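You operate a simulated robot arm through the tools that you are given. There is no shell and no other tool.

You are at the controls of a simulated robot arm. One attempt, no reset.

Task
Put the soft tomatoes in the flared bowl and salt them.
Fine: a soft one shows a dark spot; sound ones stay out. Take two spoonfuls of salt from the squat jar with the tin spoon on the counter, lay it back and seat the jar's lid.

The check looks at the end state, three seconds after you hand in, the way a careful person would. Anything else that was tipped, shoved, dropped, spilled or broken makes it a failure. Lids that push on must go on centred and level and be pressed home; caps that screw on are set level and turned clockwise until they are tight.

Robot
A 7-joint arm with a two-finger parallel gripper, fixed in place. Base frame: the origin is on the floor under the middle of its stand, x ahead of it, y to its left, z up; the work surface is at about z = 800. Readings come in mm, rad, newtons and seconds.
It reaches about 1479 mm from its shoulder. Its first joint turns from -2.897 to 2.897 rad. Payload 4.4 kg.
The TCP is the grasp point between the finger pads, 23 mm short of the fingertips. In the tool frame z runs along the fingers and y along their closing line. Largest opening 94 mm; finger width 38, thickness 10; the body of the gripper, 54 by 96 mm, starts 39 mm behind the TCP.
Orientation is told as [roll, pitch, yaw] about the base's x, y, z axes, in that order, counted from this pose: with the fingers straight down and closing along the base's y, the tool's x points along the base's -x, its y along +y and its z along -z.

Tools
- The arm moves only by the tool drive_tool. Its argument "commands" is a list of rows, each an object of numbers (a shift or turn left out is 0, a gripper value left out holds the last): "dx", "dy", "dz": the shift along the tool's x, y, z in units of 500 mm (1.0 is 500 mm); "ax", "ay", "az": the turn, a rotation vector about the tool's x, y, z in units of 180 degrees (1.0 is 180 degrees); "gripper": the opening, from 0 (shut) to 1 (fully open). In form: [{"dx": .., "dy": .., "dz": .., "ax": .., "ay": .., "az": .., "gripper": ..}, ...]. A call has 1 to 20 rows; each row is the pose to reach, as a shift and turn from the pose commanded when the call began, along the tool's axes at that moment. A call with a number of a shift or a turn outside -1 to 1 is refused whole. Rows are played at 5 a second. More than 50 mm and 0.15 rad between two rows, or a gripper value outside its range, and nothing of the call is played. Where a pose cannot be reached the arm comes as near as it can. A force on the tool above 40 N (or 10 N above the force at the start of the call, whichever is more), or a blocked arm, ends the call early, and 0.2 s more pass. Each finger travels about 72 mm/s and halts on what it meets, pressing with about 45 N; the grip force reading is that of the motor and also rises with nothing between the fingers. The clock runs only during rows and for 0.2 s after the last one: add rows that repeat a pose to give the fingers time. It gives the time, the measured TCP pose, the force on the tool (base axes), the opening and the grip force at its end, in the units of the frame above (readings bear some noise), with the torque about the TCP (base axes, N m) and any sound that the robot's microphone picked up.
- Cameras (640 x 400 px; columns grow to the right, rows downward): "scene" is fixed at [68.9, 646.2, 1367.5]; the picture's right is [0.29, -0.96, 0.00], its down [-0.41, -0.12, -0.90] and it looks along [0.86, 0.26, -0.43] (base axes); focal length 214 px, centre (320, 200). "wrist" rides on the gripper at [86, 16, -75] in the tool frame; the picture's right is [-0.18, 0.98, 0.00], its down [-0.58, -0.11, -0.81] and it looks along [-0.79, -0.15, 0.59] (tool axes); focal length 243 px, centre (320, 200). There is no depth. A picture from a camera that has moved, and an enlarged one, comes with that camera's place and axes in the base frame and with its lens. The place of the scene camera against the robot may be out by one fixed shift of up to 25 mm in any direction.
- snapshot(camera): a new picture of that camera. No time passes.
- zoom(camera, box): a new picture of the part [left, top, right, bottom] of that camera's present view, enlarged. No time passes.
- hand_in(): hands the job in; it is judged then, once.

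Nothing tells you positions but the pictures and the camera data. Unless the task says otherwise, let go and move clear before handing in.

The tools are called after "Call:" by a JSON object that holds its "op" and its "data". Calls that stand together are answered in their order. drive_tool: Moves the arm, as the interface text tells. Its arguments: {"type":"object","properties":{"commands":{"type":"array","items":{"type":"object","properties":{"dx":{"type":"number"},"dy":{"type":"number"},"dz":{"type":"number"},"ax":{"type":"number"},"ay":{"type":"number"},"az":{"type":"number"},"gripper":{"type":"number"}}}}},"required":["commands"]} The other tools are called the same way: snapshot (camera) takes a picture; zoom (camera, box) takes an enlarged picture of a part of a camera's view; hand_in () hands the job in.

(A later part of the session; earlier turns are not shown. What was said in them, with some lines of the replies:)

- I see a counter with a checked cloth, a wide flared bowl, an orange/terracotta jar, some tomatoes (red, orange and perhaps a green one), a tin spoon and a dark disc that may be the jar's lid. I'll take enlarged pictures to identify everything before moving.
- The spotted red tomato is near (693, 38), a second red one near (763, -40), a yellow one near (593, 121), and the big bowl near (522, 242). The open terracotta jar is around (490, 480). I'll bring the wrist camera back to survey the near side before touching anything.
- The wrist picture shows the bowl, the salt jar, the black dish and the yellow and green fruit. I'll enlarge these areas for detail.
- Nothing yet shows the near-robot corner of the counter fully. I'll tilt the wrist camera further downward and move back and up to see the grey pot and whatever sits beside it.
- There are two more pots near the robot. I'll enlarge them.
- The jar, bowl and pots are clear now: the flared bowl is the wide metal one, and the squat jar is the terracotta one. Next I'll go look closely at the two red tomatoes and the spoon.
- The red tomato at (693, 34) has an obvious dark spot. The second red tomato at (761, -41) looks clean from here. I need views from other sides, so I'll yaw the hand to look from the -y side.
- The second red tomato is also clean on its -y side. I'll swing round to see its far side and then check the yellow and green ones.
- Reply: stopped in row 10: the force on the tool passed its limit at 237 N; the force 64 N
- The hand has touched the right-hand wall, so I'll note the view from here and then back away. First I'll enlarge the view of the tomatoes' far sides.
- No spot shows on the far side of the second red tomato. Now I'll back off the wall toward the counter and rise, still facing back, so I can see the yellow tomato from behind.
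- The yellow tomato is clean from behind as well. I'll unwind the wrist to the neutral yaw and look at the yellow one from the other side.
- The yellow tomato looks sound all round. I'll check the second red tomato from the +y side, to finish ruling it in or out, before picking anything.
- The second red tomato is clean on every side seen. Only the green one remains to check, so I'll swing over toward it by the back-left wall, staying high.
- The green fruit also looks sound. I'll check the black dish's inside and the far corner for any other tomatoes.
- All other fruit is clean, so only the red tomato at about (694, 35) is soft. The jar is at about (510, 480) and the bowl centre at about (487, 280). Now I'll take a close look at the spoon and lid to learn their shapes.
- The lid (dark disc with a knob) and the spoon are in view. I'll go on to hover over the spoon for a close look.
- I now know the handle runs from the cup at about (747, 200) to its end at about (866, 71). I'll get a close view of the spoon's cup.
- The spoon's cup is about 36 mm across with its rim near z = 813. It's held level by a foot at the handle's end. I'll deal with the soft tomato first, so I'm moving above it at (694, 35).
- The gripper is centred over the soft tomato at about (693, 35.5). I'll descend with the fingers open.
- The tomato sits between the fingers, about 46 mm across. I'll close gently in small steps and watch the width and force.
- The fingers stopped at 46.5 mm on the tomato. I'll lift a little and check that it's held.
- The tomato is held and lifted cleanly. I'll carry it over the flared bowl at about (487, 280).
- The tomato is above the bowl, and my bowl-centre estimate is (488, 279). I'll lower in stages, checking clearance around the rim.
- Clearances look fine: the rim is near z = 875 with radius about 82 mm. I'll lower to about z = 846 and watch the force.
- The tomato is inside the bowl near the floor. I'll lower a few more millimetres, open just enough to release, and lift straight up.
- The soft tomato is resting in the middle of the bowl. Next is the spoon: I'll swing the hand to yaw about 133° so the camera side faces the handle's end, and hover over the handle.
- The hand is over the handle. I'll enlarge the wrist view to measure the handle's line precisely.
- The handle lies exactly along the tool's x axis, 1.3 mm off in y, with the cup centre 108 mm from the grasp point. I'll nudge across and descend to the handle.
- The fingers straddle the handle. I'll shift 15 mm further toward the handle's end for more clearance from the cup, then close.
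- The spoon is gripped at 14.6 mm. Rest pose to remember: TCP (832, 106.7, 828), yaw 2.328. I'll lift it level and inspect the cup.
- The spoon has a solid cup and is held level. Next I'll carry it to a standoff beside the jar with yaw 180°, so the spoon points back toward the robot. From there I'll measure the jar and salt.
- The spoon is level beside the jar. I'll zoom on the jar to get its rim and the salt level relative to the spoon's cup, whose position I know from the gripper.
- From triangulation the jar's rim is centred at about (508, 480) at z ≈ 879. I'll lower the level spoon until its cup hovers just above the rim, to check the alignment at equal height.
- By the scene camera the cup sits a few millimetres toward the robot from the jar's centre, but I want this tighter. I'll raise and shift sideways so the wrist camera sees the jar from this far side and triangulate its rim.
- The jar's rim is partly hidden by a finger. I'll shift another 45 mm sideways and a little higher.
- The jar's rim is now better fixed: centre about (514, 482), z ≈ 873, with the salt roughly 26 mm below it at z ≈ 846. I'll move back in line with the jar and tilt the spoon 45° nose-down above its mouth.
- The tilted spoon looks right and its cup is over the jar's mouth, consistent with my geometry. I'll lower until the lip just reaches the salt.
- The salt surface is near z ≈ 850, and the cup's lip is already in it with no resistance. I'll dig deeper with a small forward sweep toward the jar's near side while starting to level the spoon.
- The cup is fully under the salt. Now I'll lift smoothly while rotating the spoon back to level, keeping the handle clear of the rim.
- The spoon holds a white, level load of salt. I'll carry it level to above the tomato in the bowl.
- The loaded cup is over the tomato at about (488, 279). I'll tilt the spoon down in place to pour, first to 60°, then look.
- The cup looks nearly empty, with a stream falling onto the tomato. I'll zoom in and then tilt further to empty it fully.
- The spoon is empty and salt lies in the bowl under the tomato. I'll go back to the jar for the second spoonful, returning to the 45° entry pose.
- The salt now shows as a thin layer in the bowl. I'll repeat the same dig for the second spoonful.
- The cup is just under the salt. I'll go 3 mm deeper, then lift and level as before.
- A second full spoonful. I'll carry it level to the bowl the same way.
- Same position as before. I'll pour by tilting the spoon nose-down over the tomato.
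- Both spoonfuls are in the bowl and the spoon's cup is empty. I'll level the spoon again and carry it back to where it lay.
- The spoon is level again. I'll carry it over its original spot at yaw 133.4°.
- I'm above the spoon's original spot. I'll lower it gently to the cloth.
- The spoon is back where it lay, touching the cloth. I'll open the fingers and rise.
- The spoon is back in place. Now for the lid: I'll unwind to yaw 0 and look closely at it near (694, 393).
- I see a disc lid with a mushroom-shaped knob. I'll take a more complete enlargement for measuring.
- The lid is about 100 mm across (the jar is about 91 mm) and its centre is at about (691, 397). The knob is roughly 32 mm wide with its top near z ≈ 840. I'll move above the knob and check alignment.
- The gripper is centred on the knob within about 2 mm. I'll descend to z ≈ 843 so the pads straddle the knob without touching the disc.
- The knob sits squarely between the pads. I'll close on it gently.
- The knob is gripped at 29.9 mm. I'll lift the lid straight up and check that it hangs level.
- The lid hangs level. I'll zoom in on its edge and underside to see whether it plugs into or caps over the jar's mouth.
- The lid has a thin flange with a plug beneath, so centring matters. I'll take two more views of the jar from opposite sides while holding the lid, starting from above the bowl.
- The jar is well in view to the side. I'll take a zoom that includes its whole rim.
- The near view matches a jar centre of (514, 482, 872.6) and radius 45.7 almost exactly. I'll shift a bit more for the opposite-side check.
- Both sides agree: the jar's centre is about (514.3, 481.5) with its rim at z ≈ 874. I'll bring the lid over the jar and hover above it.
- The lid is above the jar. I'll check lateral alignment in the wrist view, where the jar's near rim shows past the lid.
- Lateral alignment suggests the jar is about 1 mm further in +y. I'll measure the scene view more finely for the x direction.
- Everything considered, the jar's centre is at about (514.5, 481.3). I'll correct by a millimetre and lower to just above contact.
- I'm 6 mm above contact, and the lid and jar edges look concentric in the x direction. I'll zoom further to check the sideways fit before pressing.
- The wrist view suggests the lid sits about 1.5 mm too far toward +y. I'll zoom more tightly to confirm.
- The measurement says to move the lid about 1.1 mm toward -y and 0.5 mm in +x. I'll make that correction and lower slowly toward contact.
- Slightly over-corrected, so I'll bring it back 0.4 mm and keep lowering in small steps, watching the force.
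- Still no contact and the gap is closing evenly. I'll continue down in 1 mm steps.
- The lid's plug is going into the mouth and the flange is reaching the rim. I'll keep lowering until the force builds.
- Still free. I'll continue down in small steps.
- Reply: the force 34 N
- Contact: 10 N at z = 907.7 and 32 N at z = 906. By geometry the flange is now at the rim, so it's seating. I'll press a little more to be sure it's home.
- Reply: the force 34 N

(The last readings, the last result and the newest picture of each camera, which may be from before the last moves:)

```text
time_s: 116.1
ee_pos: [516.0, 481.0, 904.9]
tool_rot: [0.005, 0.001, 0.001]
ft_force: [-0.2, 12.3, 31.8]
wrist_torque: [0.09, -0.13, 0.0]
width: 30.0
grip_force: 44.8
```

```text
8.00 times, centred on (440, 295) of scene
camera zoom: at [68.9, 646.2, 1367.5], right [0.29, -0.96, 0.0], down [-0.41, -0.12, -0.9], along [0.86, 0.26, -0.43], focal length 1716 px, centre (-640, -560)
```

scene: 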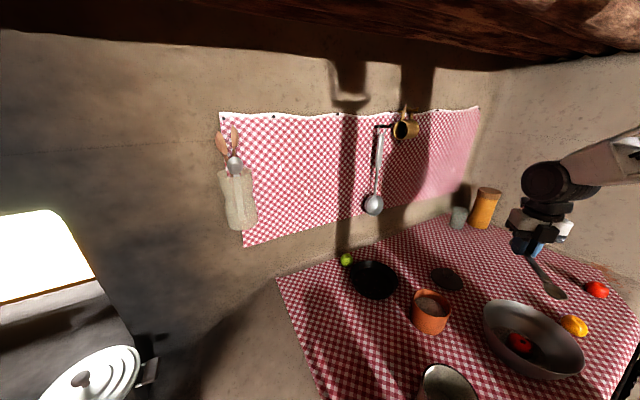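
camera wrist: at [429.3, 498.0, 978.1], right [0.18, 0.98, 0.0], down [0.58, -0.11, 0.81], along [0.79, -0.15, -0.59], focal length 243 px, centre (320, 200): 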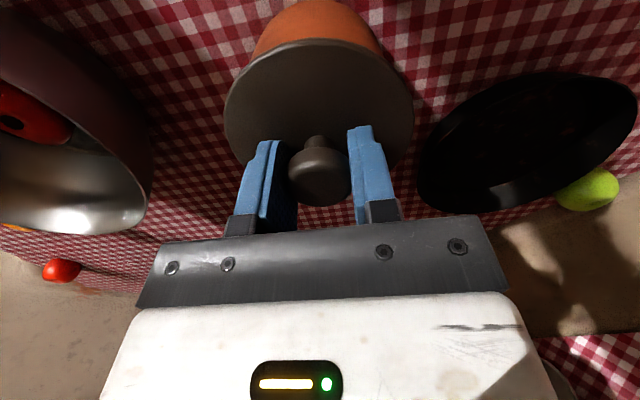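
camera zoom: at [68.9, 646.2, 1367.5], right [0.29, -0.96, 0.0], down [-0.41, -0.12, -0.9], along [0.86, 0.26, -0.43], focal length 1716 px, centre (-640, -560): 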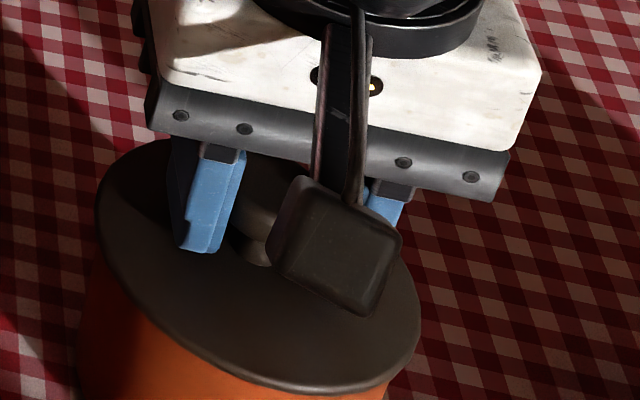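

The tool moved down without the force rising. I need to see whether the lid is still sliding in or the fingers are slipping on the knob.

Call:
{"op": "zoom", "data": {"camera": "wrist", "box": [220, 20, 420, 145]}}

Call:
{"op": "zoom", "data": {"camera": "wrist", "box": [240, 110, 400, 210]}}

Call:
{"op": "zoom", "data": {"camera": "scene", "box": [405, 295, 465, 332]}}

```text
3.20 times, centred on (320, 82) of wrist
camera zoom: at [429.3, 498.0, 978.1], right [0.18, 0.98, 0.0], down [0.58, -0.11, 0.81], along [0.79, -0.15, -0.59], focal length 776 px, centre (320, 576)
```

zoom: 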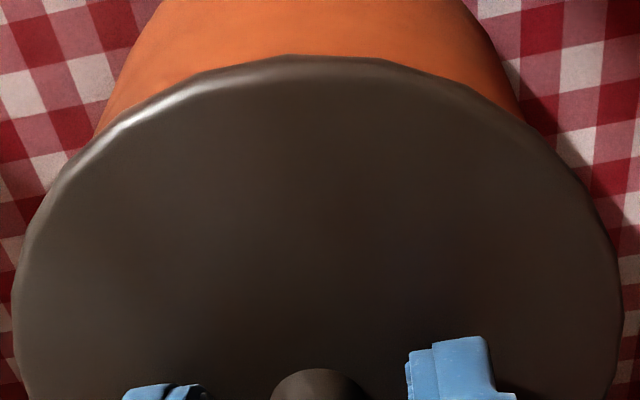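

```text
4.00 times, centred on (320, 160) of wrist
camera zoom: at [429.3, 498.0, 978.1], right [0.18, 0.98, 0.0], down [0.58, -0.11, 0.81], along [0.79, -0.15, -0.59], focal length 970 px, centre (320, 360)
```

zoom: 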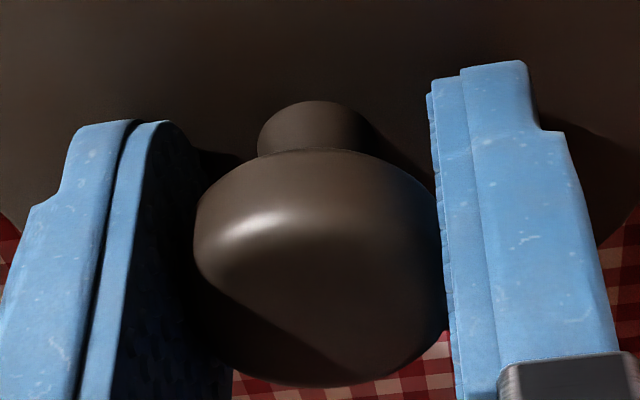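

```text
10.67 times, centred on (435, 314) of scene
camera zoom: at [68.9, 646.2, 1367.5], right [0.29, -0.96, 0.0], down [-0.41, -0.12, -0.9], along [0.86, 0.26, -0.43], focal length 2288 px, centre (-907, -1011)
```

zoom: 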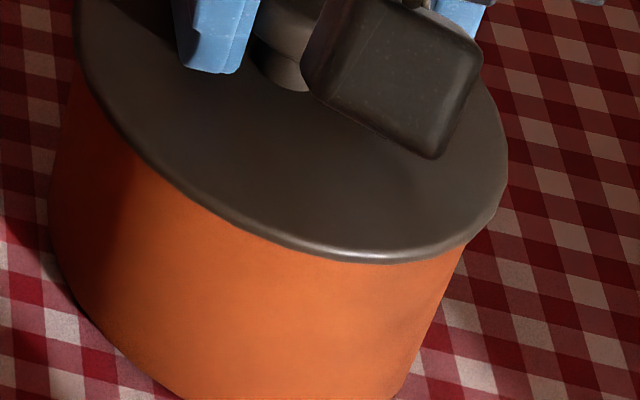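

The fingers slid about 3 mm down the knob while the lid itself stopped, so it's sitting on the rim. I'll release, rise, close the fingers and press squarely on top of the knob to be sure it's home.

Call:
{"op": "drive_tool", "data": {"commands": [{"dz": -0.002, "gripper": 0.32}, {"dz": -0.002, "gripper": 0.34}, {"dz": -0.002, "gripper": 0.38}, {"dz": -0.002, "gripper": 0.45}, {"dz": -0.002, "gripper": 0.52}, {"dz": -0.002, "gripper": 0.52}]}}

Call:
{"op": "drive_tool", "data": {"commands": [{"dz": -0.02}, {"dz": -0.06}, {"dz": -0.12}, {"dz": -0.18}, {"dz": -0.18}]}}

Call:
{"op": "snapshot", "data": {"camera": "wrist"}}

Call:
{"op": "zoom", "data": {"camera": "scene", "box": [390, 270, 470, 320]}}

Call:
{"op": "zoom", "data": {"camera": "scene", "box": [390, 290, 470, 340]}}

```text
time_s: 117.5
ee_pos: [516.3, 480.8, 905.8]
tool_rot: [0.002, 0.0, -0.001]
ft_force: [-0.4, 0.1, -0.1]
wrist_torque: [-0.03, 0.02, 0.02]
width: 49.0
grip_force: 0.1
```

```text
time_s: 118.7
ee_pos: [516.6, 482.7, 996.2]
tool_rot: [0.001, -0.001, -0.001]
ft_force: [0.5, -0.4, -0.2]
wrist_torque: [0.01, -0.01, 0.01]
width: 49.0
grip_force: 0.1
```

```text
taken
camera wrist: at [428.9, 498.7, 1068.9], right [0.18, 0.98, 0.0], down [0.58, -0.11, 0.81], along [0.79, -0.15, -0.59], focal length 243 px, centre (320, 200)
```

wrist: 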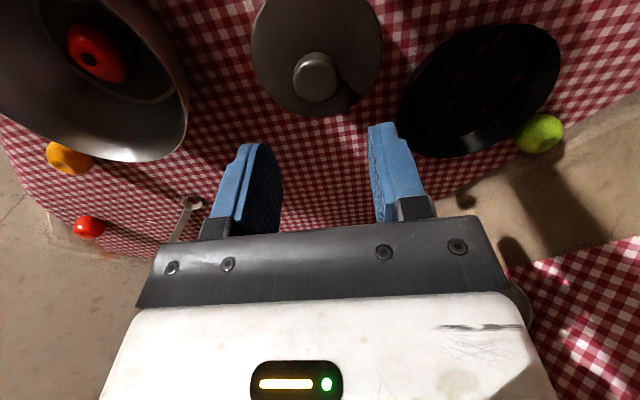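

```text
8.00 times, centred on (430, 295) of scene
camera zoom: at [68.9, 646.2, 1367.5], right [0.29, -0.96, 0.0], down [-0.41, -0.12, -0.9], along [0.86, 0.26, -0.43], focal length 1716 px, centre (-560, -560)
```

zoom: 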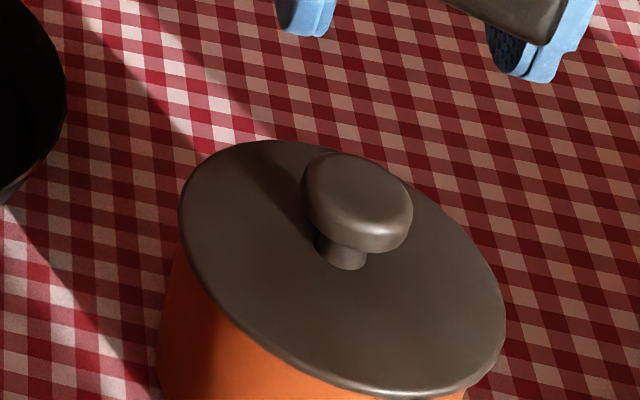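

```text
8.00 times, centred on (430, 315) of scene
camera zoom: at [68.9, 646.2, 1367.5], right [0.29, -0.96, 0.0], down [-0.41, -0.12, -0.9], along [0.86, 0.26, -0.43], focal length 1716 px, centre (-560, -720)
```

zoom: 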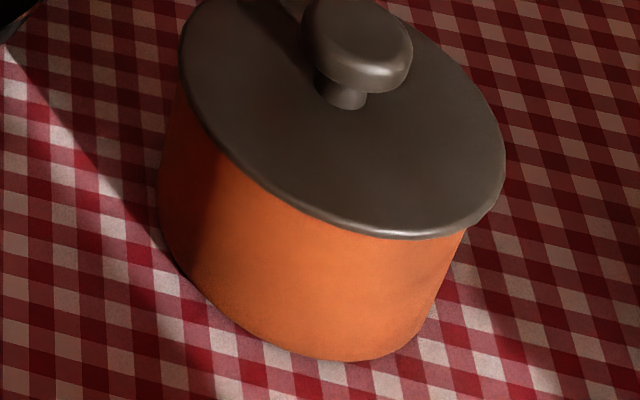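

The lid sits level and concentric on the jar, which hasn't moved. I'll close the fingers and press down on top of the knob to make sure it's home.

Call:
{"op": "drive_tool", "data": {"commands": [{"gripper": 0.3}, {"gripper": 0.1}, {"gripper": 0.0}, {"gripper": 0.0}, {"dx": 0.002, "dz": 0.04, "gripper": 0.0}, {"dx": 0.002, "dz": 0.08, "gripper": 0.0}, {"dx": 0.002, "dz": 0.115, "gripper": 0.0}, {"dx": 0.002, "dz": 0.115, "gripper": 0.0}]}}

Call:
{"op": "snapshot", "data": {"camera": "wrist"}}

Call:
{"op": "zoom", "data": {"camera": "scene", "box": [390, 260, 470, 310]}}

```text
time_s: 120.5
ee_pos: [514.2, 481.5, 938.7]
tool_rot: [0.003, 0.0, 0.0]
ft_force: [0.0, -0.2, -0.7]
wrist_torque: [0.01, 0.0, -0.04]
width: 0.0
grip_force: 42.2
```

```text
taken
camera wrist: at [427.2, 498.1, 1011.8], right [0.18, 0.98, 0.0], down [0.58, -0.11, 0.81], along [0.79, -0.15, -0.59], focal length 243 px, centre (320, 200)
```

wrist: 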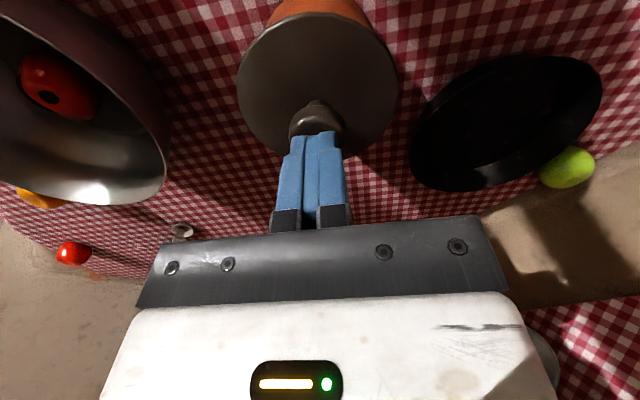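

```text
8.00 times, centred on (430, 285) of scene
camera zoom: at [68.9, 646.2, 1367.5], right [0.29, -0.96, 0.0], down [-0.41, -0.12, -0.9], along [0.86, 0.26, -0.43], focal length 1716 px, centre (-560, -480)
```

zoom: 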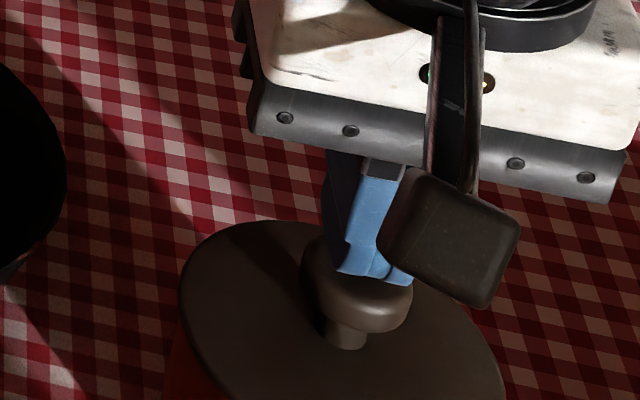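

The closed fingertips are directly above the knob. I'll lower onto it and press in small steps.

Call:
{"op": "drive_tool", "data": {"commands": [{"dz": 0.006}, {"dz": 0.012}, {"dz": 0.016}, {"dz": 0.02}, {"dz": 0.022}, {"dz": 0.022}]}}

Call:
{"op": "drive_tool", "data": {"commands": [{"dz": 0.002}, {"dz": 0.002}]}}

```text
time_s: 121.3
ee_pos: [515.2, 482.1, 934.7]
tool_rot: [0.006, -0.004, 0.0]
ft_force: [-1.2, -1.3, 8.8]
wrist_torque: [-0.06, 0.03, 0.06]
width: 0.1
grip_force: 42.5
stopped in row 4: the force on the tool passed its limit at 46 N (the readings are from after the stop); the commanded pose is now the measured one
```

```text
time_s: 121.9
ee_pos: [515.1, 481.9, 933.8]
tool_rot: [0.006, -0.004, 0.0]
ft_force: [-6.2, -1.7, 28.5]
wrist_torque: [-0.03, 0.29, 0.02]
width: 0.0
grip_force: 43.0
```

The knob takes 28–46 N without giving, so the lid appears firmly home. I'll back off and inspect the lid/jar joint from a low side view.

Call:
{"op": "drive_tool", "data": {"commands": [{"dz": -0.02}, {"dz": -0.1}, {"dz": -0.2}, {"dz": -0.24}, {"dz": -0.24, "gripper": 0.5}, {"dz": -0.24, "gripper": 1.0}, {"dz": -0.24, "gripper": 1.0}, {"dz": -0.24, "gripper": 1.0}]}}

Call:
{"op": "snapshot", "data": {"camera": "scene"}}

```text
time_s: 123.7
ee_pos: [512.8, 482.4, 1051.2]
tool_rot: [0.006, -0.002, -0.001]
ft_force: [0.9, 0.8, -0.2]
wrist_torque: [-0.01, 0.0, 0.01]
width: 93.8
grip_force: 0.0
```

```text
taken
```

scene: 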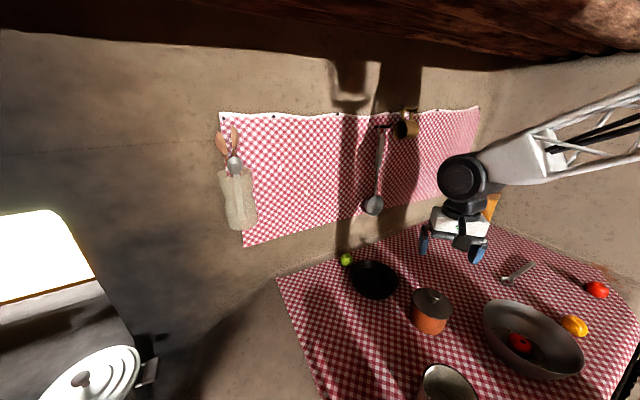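

The scene looks right. I'll swing round to the +y side and tilt the wrist to get a nearly horizontal look at the lid's seat.

Call:
{"op": "drive_tool", "data": {"commands": [{"dx": 0.0015, "dy": 0.021, "az": 0.0455}, {"dx": 0.0029, "dy": 0.042, "az": 0.0909}, {"dx": 0.0044, "dy": 0.0631, "az": 0.1364}, {"dx": 0.0058, "dy": 0.0841, "az": 0.1818}, {"dx": 0.0073, "dy": 0.1051, "az": 0.2273}, {"dx": 0.0087, "dy": 0.1261, "az": 0.2727}, {"dx": 0.0102, "dy": 0.1471, "az": 0.3182}, {"dx": 0.0116, "dy": 0.1681, "az": 0.3636}, {"dx": 0.0131, "dy": 0.1892, "az": 0.4091}, {"dx": 0.0145, "dy": 0.2102, "az": 0.4545}, {"dx": 0.016, "dy": 0.2312, "az": 0.5}, {"dx": 0.016, "dy": 0.2312, "az": 0.5}]}}

Call:
{"op": "drive_tool", "data": {"commands": [{"dz": 0.05, "ay": -0.04}, {"dz": 0.1, "ay": -0.08}, {"dz": 0.16, "ay": -0.12}, {"dz": 0.22, "ay": -0.16}, {"dz": 0.27, "ay": -0.2}, {"dz": 0.29, "ay": -0.2}, {"dz": 0.29, "ay": -0.2}]}}

Call:
{"op": "snapshot", "data": {"camera": "wrist"}}

Call:
{"op": "zoom", "data": {"camera": "wrist", "box": [240, 110, 400, 210]}}

```text
time_s: 126.3
ee_pos: [507.7, 597.6, 1052.7]
tool_rot: [0.003, 0.005, -1.573]
ft_force: [0.7, -1.1, 0.9]
wrist_torque: [0.02, -0.01, 0.0]
width: 93.9
grip_force: 0.0
```

```text
time_s: 127.9
ee_pos: [508.5, 596.6, 908.2]
tool_rot: [0.005, -0.623, -1.571]
ft_force: [0.2, -0.2, -0.9]
wrist_torque: [-0.02, 0.01, -0.02]
width: 94.1
grip_force: 0.1
```

```text
taken
camera wrist: at [523.6, 712.1, 917.5], right [0.98, -0.15, 0.11], down [-0.11, 0.0, 0.99], along [-0.15, -0.99, -0.02], focal length 243 px, centre (320, 200)
```

wrist: 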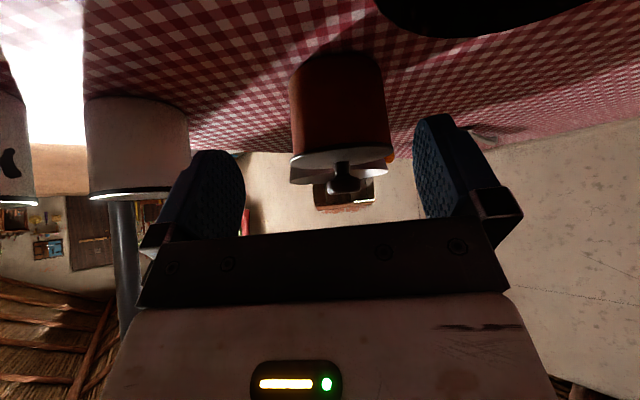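

```text
4.00 times, centred on (320, 160) of wrist
camera zoom: at [523.6, 712.1, 917.5], right [0.98, -0.15, 0.11], down [-0.11, 0.0, 0.99], along [-0.15, -0.99, -0.02], focal length 970 px, centre (320, 360)
```

zoom: 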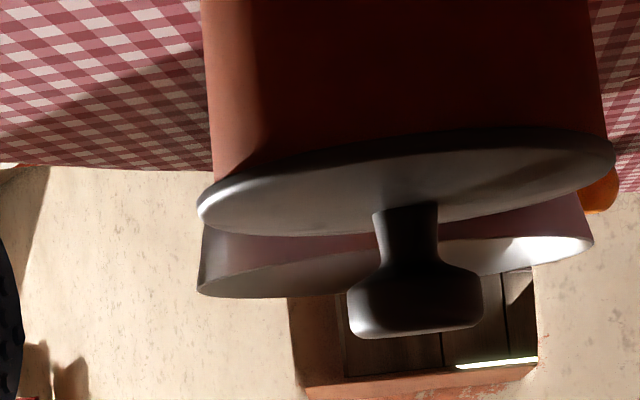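

The lid sits on the jar with no visible gap on this side; the camera itself is rolled about 6°, so I need to check the lid's levelness carefully. I'll zoom in on both ends of the flange.

Call:
{"op": "zoom", "data": {"camera": "wrist", "box": [280, 135, 328, 165]}}

Call:
{"op": "zoom", "data": {"camera": "wrist", "box": [352, 130, 400, 160]}}

Call:
{"op": "zoom", "data": {"camera": "wrist", "box": [285, 40, 397, 110]}}

```text
13.33 times, centred on (304, 150) of wrist
camera zoom: at [523.6, 712.1, 917.5], right [0.98, -0.15, 0.11], down [-0.11, 0.0, 0.99], along [-0.15, -0.99, -0.02], focal length 3235 px, centre (533, 867)
```

zoom: 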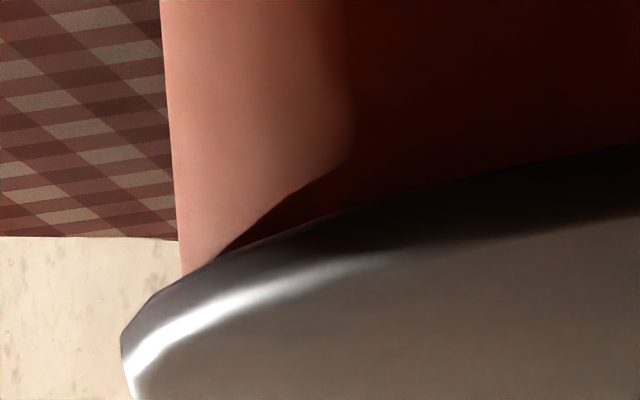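

```text
13.33 times, centred on (376, 145) of wrist
camera zoom: at [523.6, 712.1, 917.5], right [0.98, -0.15, 0.11], down [-0.11, 0.0, 0.99], along [-0.15, -0.99, -0.02], focal length 3235 px, centre (-427, 933)
```

zoom: 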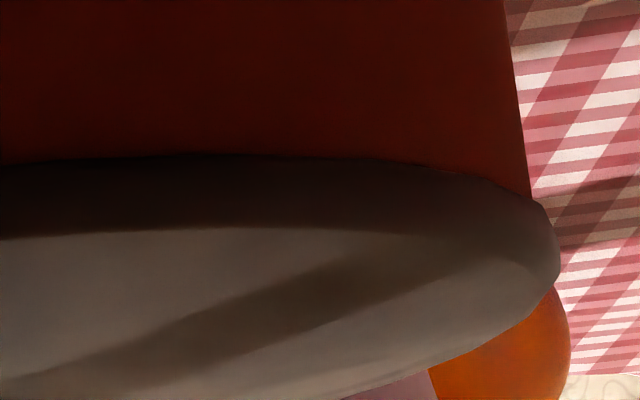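

```text
5.71 times, centred on (341, 75) of wrist
camera zoom: at [523.6, 712.1, 917.5], right [0.98, -0.15, 0.11], down [-0.11, 0.0, 0.99], along [-0.15, -0.99, -0.02], focal length 1386 px, centre (200, 914)
```

zoom: 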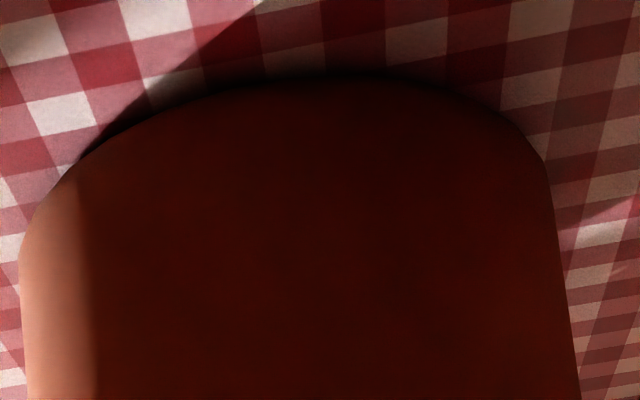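

The flange looks seated, but my measurement hints at a tilt of about 1–1.5° with the +x side slightly high. I want to see the +x side directly, so I'll rise, unwind the wrist and come round to that side.

Call:
{"op": "drive_tool", "data": {"commands": [{"dx": -0.0332, "dz": -0.0461, "ay": 0.0397}, {"dx": -0.0663, "dz": -0.0922, "ay": 0.0793}, {"dx": -0.0995, "dz": -0.1384, "ay": 0.119}, {"dx": -0.1326, "dz": -0.1845, "ay": 0.1586}, {"dx": -0.1658, "dz": -0.2306, "ay": 0.1983}, {"dx": -0.1658, "dz": -0.2306, "ay": 0.1983}]}}

Call:
{"op": "drive_tool", "data": {"commands": [{"dx": -0.0123, "dy": 0.0144, "az": -0.0458}, {"dx": -0.0246, "dy": 0.0288, "az": -0.0916}, {"dx": -0.0369, "dy": 0.0433, "az": -0.1374}, {"dx": -0.0493, "dy": 0.0577, "az": -0.1832}, {"dx": -0.0616, "dy": 0.0721, "az": -0.2289}, {"dx": -0.0739, "dy": 0.0865, "az": -0.2747}, {"dx": -0.0862, "dy": 0.1009, "az": -0.3205}, {"dx": -0.0985, "dy": 0.1154, "az": -0.3663}, {"dx": -0.1108, "dy": 0.1298, "az": -0.4121}, {"dx": -0.1232, "dy": 0.1442, "az": -0.4579}, {"dx": -0.1355, "dy": 0.1586, "az": -0.5037}, {"dx": -0.1478, "dy": 0.1731, "az": -0.5495}, {"dx": -0.1601, "dy": 0.1875, "az": -0.5953}, {"dx": -0.1724, "dy": 0.2019, "az": -0.6411}, {"dx": -0.1847, "dy": 0.2163, "az": -0.6868}, {"dx": -0.1971, "dy": 0.2307, "az": -0.7326}, {"dx": -0.2094, "dy": 0.2452, "az": -0.7784}, {"dx": -0.2217, "dy": 0.2596, "az": -0.8242}, {"dx": -0.234, "dy": 0.274, "az": -0.87}, {"dx": -0.234, "dy": 0.274, "az": -0.87}]}}

Call:
{"op": "drive_tool", "data": {"commands": [{"az": -0.045}, {"az": -0.09}, {"az": -0.135}, {"az": -0.18}, {"az": -0.225}, {"az": -0.27}, {"az": -0.315}, {"az": -0.36}, {"az": -0.405}, {"az": -0.45}, {"az": -0.495}, {"az": -0.54}, {"az": -0.585}, {"az": -0.63}, {"az": -0.63}]}}

```text
time_s: 129.3
ee_pos: [506.8, 597.5, 1046.4]
tool_rot: [0.002, 0.0, -1.571]
ft_force: [-0.4, -0.5, 0.3]
wrist_torque: [0.0, 0.02, 0.04]
width: 93.8
grip_force: 0.0
```

```text
time_s: 133.5
ee_pos: [643.1, 479.9, 1050.4]
tool_rot: [-0.002, 0.0, 1.164]
ft_force: [0.2, 0.6, -0.1]
wrist_torque: [0.03, -0.02, -0.01]
width: 93.9
grip_force: 0.1
```

```text
time_s: 136.7
ee_pos: [644.7, 480.7, 1050.5]
tool_rot: [-0.001, 0.001, -3.141]
ft_force: [-0.2, 0.4, -0.4]
wrist_torque: [0.01, -0.02, -0.03]
width: 94.3
grip_force: 0.2
```

I'm on the +x side now. I'll tilt and lower for the horizontal look.

Call:
{"op": "drive_tool", "data": {"commands": [{"dz": 0.05, "ay": -0.04}, {"dz": 0.1, "ay": -0.08}, {"dz": 0.16, "ay": -0.12}, {"dz": 0.22, "ay": -0.16}, {"dz": 0.27, "ay": -0.2}, {"dz": 0.3, "ay": -0.2}, {"dz": 0.3, "ay": -0.2}]}}

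Call:
{"op": "snapshot", "data": {"camera": "wrist"}}

Call:
{"op": "zoom", "data": {"camera": "wrist", "box": [240, 110, 400, 210]}}

Call:
{"op": "zoom", "data": {"camera": "wrist", "box": [250, 120, 330, 170]}}

Call:
{"op": "zoom", "data": {"camera": "wrist", "box": [310, 120, 390, 170]}}

```text
time_s: 138.3
ee_pos: [642.9, 480.1, 900.7]
tool_rot: [0.0, -0.627, 3.141]
ft_force: [0.1, -0.1, 0.2]
wrist_torque: [0.01, -0.01, -0.03]
width: 94.2
grip_force: 0.0
```

```text
taken
camera wrist: at [756.5, 464.8, 908.6], right [-0.15, -0.98, 0.11], down [0.0, 0.11, 0.99], along [-0.99, 0.15, -0.01], focal length 243 px, centre (320, 200)
```

wrist: 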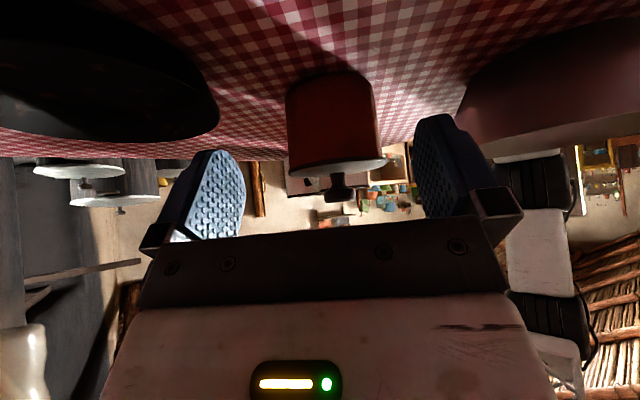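

```text
4.00 times, centred on (320, 160) of wrist
camera zoom: at [756.5, 464.8, 908.6], right [-0.15, -0.98, 0.11], down [0.0, 0.11, 0.99], along [-0.99, 0.15, -0.01], focal length 970 px, centre (320, 360)
```

zoom: 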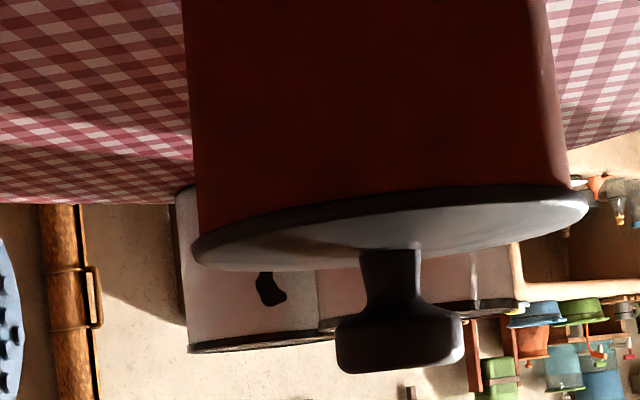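

```text
8.00 times, centred on (290, 145) of wrist
camera zoom: at [756.5, 464.8, 908.6], right [-0.15, -0.98, 0.11], down [0.0, 0.11, 0.99], along [-0.99, 0.15, -0.01], focal length 1941 px, centre (560, 640)
```

zoom: 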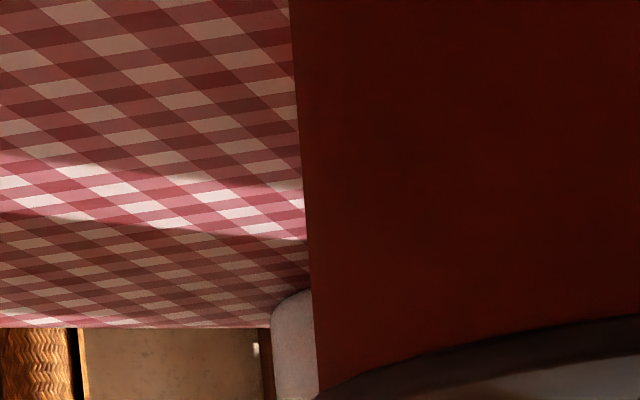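

```text
8.00 times, centred on (350, 145) of wrist
camera zoom: at [756.5, 464.8, 908.6], right [-0.15, -0.98, 0.11], down [0.0, 0.11, 0.99], along [-0.99, 0.15, -0.01], focal length 1941 px, centre (80, 640)
```

zoom: 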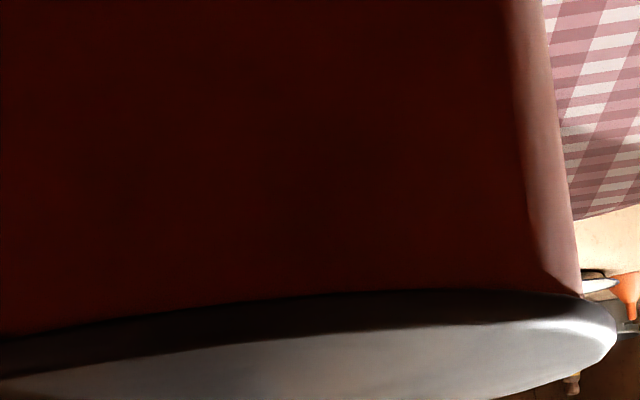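

From the +x side the flange sits right on the jar with no obvious gap. I'll look at the joint at maximum magnification.

Call:
{"op": "zoom", "data": {"camera": "wrist", "box": [312, 145, 344, 165]}}

Call:
{"op": "zoom", "data": {"camera": "wrist", "box": [284, 155, 308, 170]}}

Call:
{"op": "zoom", "data": {"camera": "wrist", "box": [364, 142, 396, 162]}}

```text
16.00 times, centred on (328, 155) of wrist
camera zoom: at [756.5, 464.8, 908.6], right [-0.15, -0.98, 0.11], down [0.0, 0.11, 0.99], along [-0.99, 0.15, -0.01], focal length 3882 px, centre (192, 920)
```

zoom: 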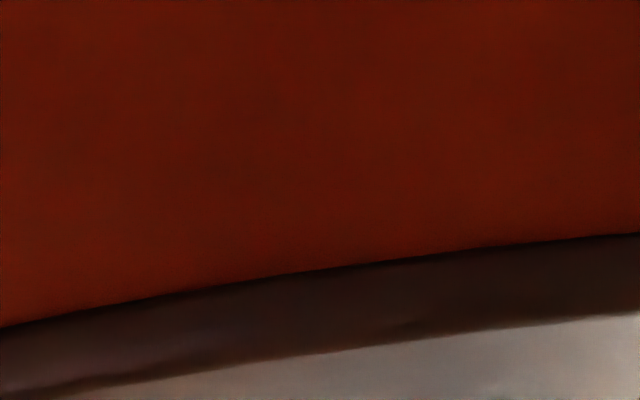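

```text
16.00 times, centred on (296, 162) of wrist
camera zoom: at [756.5, 464.8, 908.6], right [-0.15, -0.98, 0.11], down [0.0, 0.11, 0.99], along [-0.99, 0.15, -0.01], focal length 3882 px, centre (704, 800)
```

zoom: 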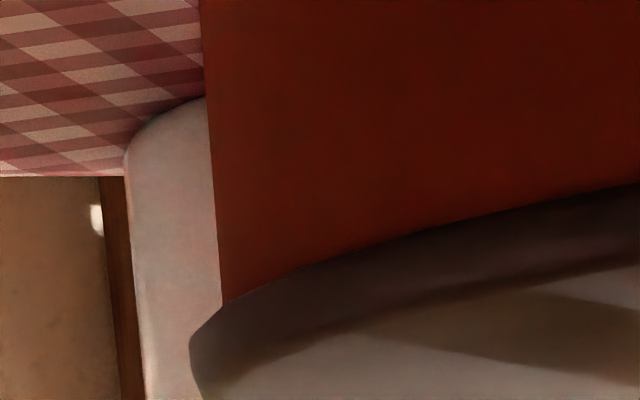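

```text
16.00 times, centred on (380, 152) of wrist
camera zoom: at [756.5, 464.8, 908.6], right [-0.15, -0.98, 0.11], down [0.0, 0.11, 0.99], along [-0.99, 0.15, -0.01], focal length 3882 px, centre (-640, 968)
```

zoom: 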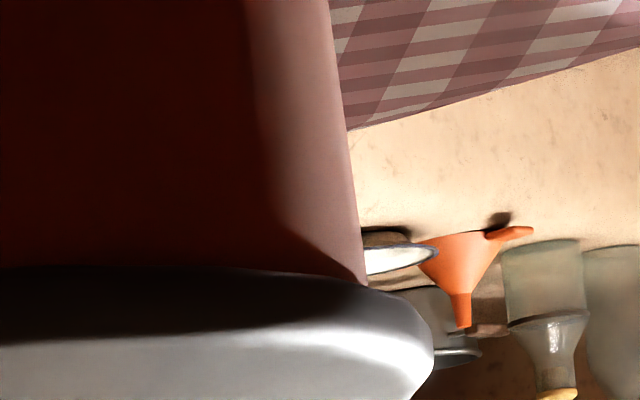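

No gap is visible anywhere: the flange is tight on the rim, so the lid is home. As a last check on soft tomatoes, I'll take a steep overhead look at the green fruit near the wall.

Call:
{"op": "drive_tool", "data": {"commands": [{"dx": -0.0129, "dy": -0.02, "dz": -0.0178, "ay": 0.045}, {"dx": -0.0258, "dy": -0.05, "dz": -0.0356, "ay": 0.0899}, {"dx": -0.0387, "dy": -0.08, "dz": -0.0534, "ay": 0.1349}, {"dx": -0.0516, "dy": -0.12, "dz": -0.0712, "ay": 0.1798}, {"dx": -0.0645, "dy": -0.16, "dz": -0.089, "ay": 0.2248}, {"dx": -0.0774, "dy": -0.2, "dz": -0.1068, "ay": 0.2697}, {"dx": -0.0903, "dy": -0.23, "dz": -0.1246, "ay": 0.3147}, {"dx": -0.1032, "dy": -0.26, "dz": -0.1424, "ay": 0.3596}, {"dx": -0.1161, "dy": -0.29, "dz": -0.1602, "ay": 0.4046}, {"dx": -0.129, "dy": -0.32, "dz": -0.178, "ay": 0.4495}, {"dx": -0.129, "dy": -0.32, "dz": -0.178, "ay": 0.4495}]}}

Call:
{"op": "snapshot", "data": {"camera": "wrist"}}

Call:
{"op": "zoom", "data": {"camera": "wrist", "box": [160, 130, 280, 205]}}

Call:
{"op": "snapshot", "data": {"camera": "scene"}}

```text
time_s: 140.7
ee_pos: [644.2, 641.1, 1008.6]
tool_rot: [0.0, 0.787, -3.14]
ft_force: [0.0, 0.8, -0.6]
wrist_torque: [0.02, -0.03, 0.0]
width: 94.2
grip_force: 0.0
```

```text
taken
camera wrist: at [652.4, 626.0, 1121.5], right [-0.13, -0.98, -0.13], down [-0.98, 0.11, 0.16], along [-0.14, 0.15, -0.98], focal length 243 px, centre (320, 200)
```

wrist: 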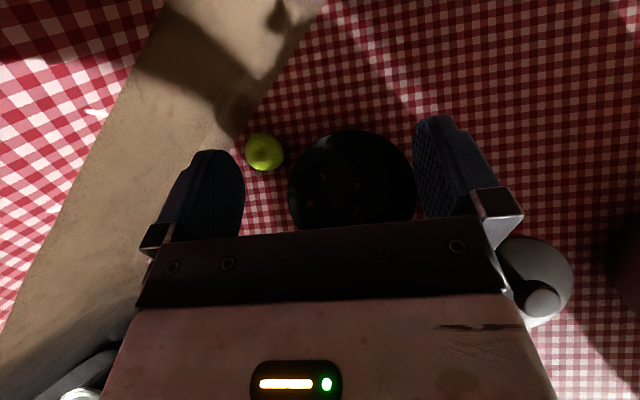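

```text
5.33 times, centred on (220, 168) of wrist
camera zoom: at [652.4, 626.0, 1121.5], right [-0.13, -0.98, -0.13], down [-0.98, 0.11, 0.16], along [-0.14, 0.15, -0.98], focal length 1294 px, centre (853, 373)
```

zoom: 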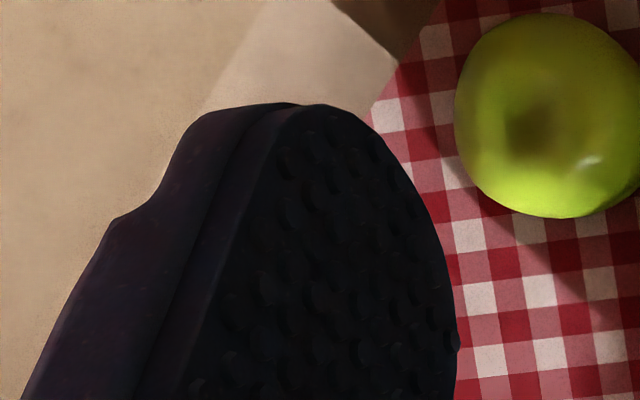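

```text
taken
```

scene: 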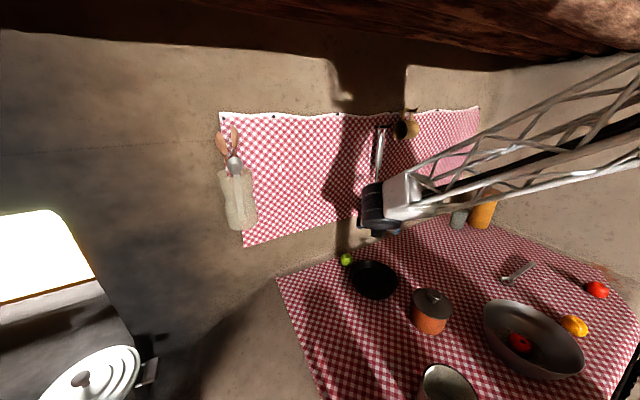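

The green fruit is sound too. I'll move the arm clear, back toward the middle and high, and do a final check of everything.

Call:
{"op": "drive_tool", "data": {"commands": [{"dx": 0.0063, "dy": 0.0756, "dz": -0.0251, "ay": -0.0278}, {"dx": 0.0126, "dy": 0.1511, "dz": -0.0503, "ay": -0.0556}, {"dx": 0.0189, "dy": 0.2267, "dz": -0.0754, "ay": -0.0833}, {"dx": 0.0252, "dy": 0.3022, "dz": -0.1006, "ay": -0.1111}, {"dx": 0.0314, "dy": 0.3778, "dz": -0.1257, "ay": -0.1389}, {"dx": 0.0377, "dy": 0.4533, "dz": -0.1509, "ay": -0.1667}, {"dx": 0.044, "dy": 0.5289, "dz": -0.176, "ay": -0.1944}, {"dx": 0.0503, "dy": 0.6044, "dz": -0.2012, "ay": -0.2222}, {"dx": 0.0566, "dy": 0.68, "dz": -0.2263, "ay": -0.25}, {"dx": 0.0566, "dy": 0.68, "dz": -0.2263, "ay": -0.25}]}}

Call:
{"op": "snapshot", "data": {"camera": "scene"}}

Call:
{"op": "zoom", "data": {"camera": "scene", "box": [470, 240, 630, 340]}}

Call:
{"op": "zoom", "data": {"camera": "scene", "box": [480, 295, 600, 370]}}

Call:
{"op": "zoom", "data": {"camera": "scene", "box": [330, 240, 490, 340]}}

Call:
{"op": "snapshot", "data": {"camera": "wrist"}}

```text
time_s: 142.9
ee_pos: [585.8, 299.2, 1109.2]
tool_rot: [-0.001, 0.0, -3.141]
ft_force: [-0.5, 0.8, 0.4]
wrist_torque: [0.02, -0.04, -0.03]
width: 94.0
grip_force: 0.0
```

```text
taken
```

scene: 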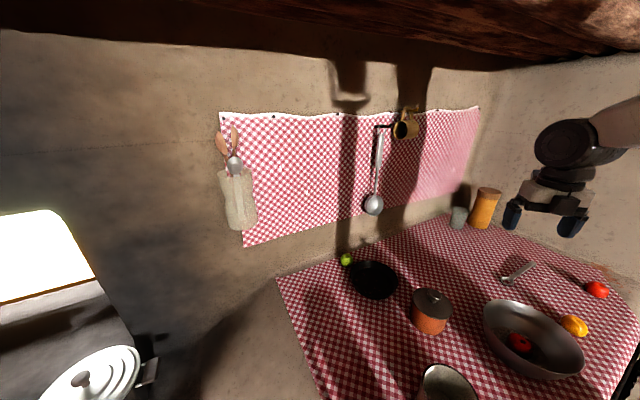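

```text
4.00 times, centred on (550, 290) of scene
camera zoom: at [68.9, 646.2, 1367.5], right [0.29, -0.96, 0.0], down [-0.41, -0.12, -0.9], along [0.86, 0.26, -0.43], focal length 858 px, centre (-600, -160)
```

zoom: 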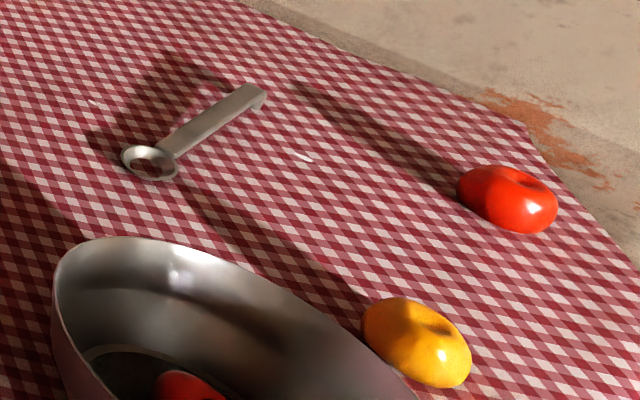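

```text
5.33 times, centred on (540, 332) of scene
camera zoom: at [68.9, 646.2, 1367.5], right [0.29, -0.96, 0.0], down [-0.41, -0.12, -0.9], along [0.86, 0.26, -0.43], focal length 1144 px, centre (-853, -507)
```

zoom: 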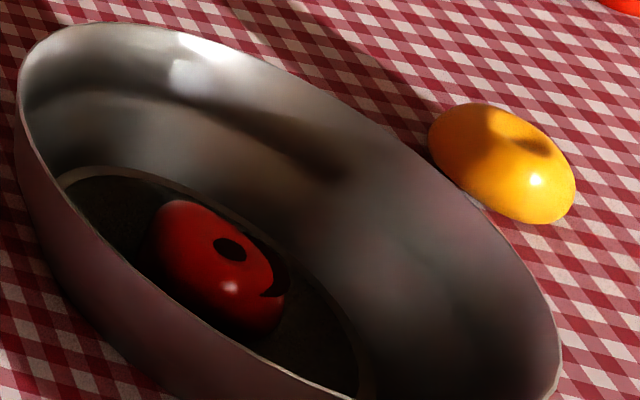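

```text
4.00 times, centred on (410, 290) of scene
camera zoom: at [68.9, 646.2, 1367.5], right [0.29, -0.96, 0.0], down [-0.41, -0.12, -0.9], along [0.86, 0.26, -0.43], focal length 858 px, centre (-40, -160)
```

zoom: 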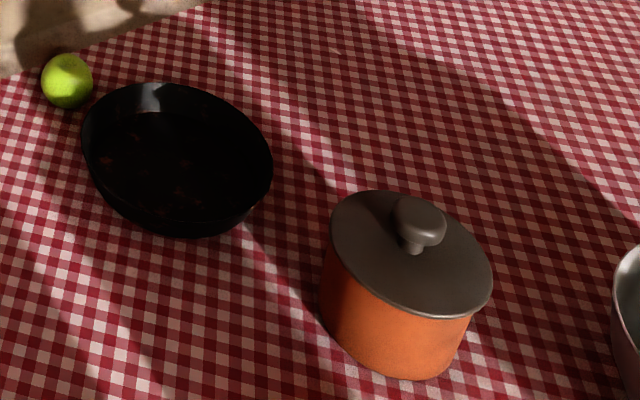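

```text
taken
camera wrist: at [671.8, 284.1, 1182.9], right [-0.18, -0.98, 0.0], down [-0.58, 0.11, 0.81], along [-0.79, 0.15, -0.59], focal length 243 px, centre (320, 200)
```

wrist: 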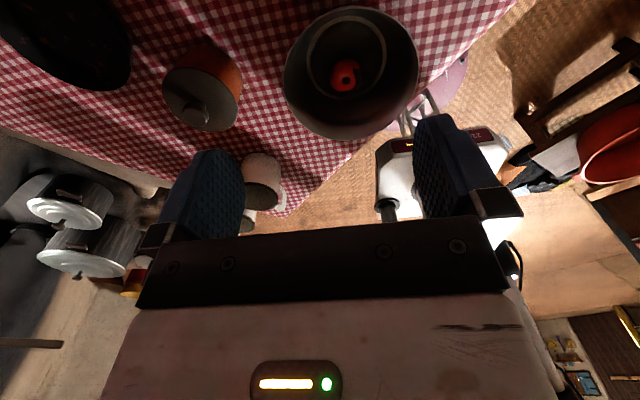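

Everything checks out. The spotted tomato is in the flared bowl with two spoonfuls of salt, and the sound fruit is untouched. The spoon is back on the counter, the lid is pressed level onto the jar, and the arm is clear with the gripper empty, so I'm handing in.

Call:
{"op": "hand_in", "data": {}}

```text
The job is handed in.
```

The job is handed in; I haven't seen a verdict.

- **Soft tomato:** only one tomato showed a dark spot, a red one. It is in the flared bowl. The other red one, the yellow one and the green fruit looked sound from every angle I could get, so I left them where they were. I couldn't see the green one's back, which faces the wall.
- **Salt:** I took two full spoonfuls from the squat jar and poured both over the tomato. I saw none spilled outside the bowl.
- **Spoon:** it is back on the counter where it was.
- **Lid:** it is on the jar and didn't give when I pressed on the knob with about 46 N. Close up I could see no gap at the rim. My measurements allow a tilt of up to about 1°, which is within their error.

While looking at the tomatoes early on, the hand bumped the right-hand wall hard (237 N). I saw nothing moved or damaged in the pictures afterwards.
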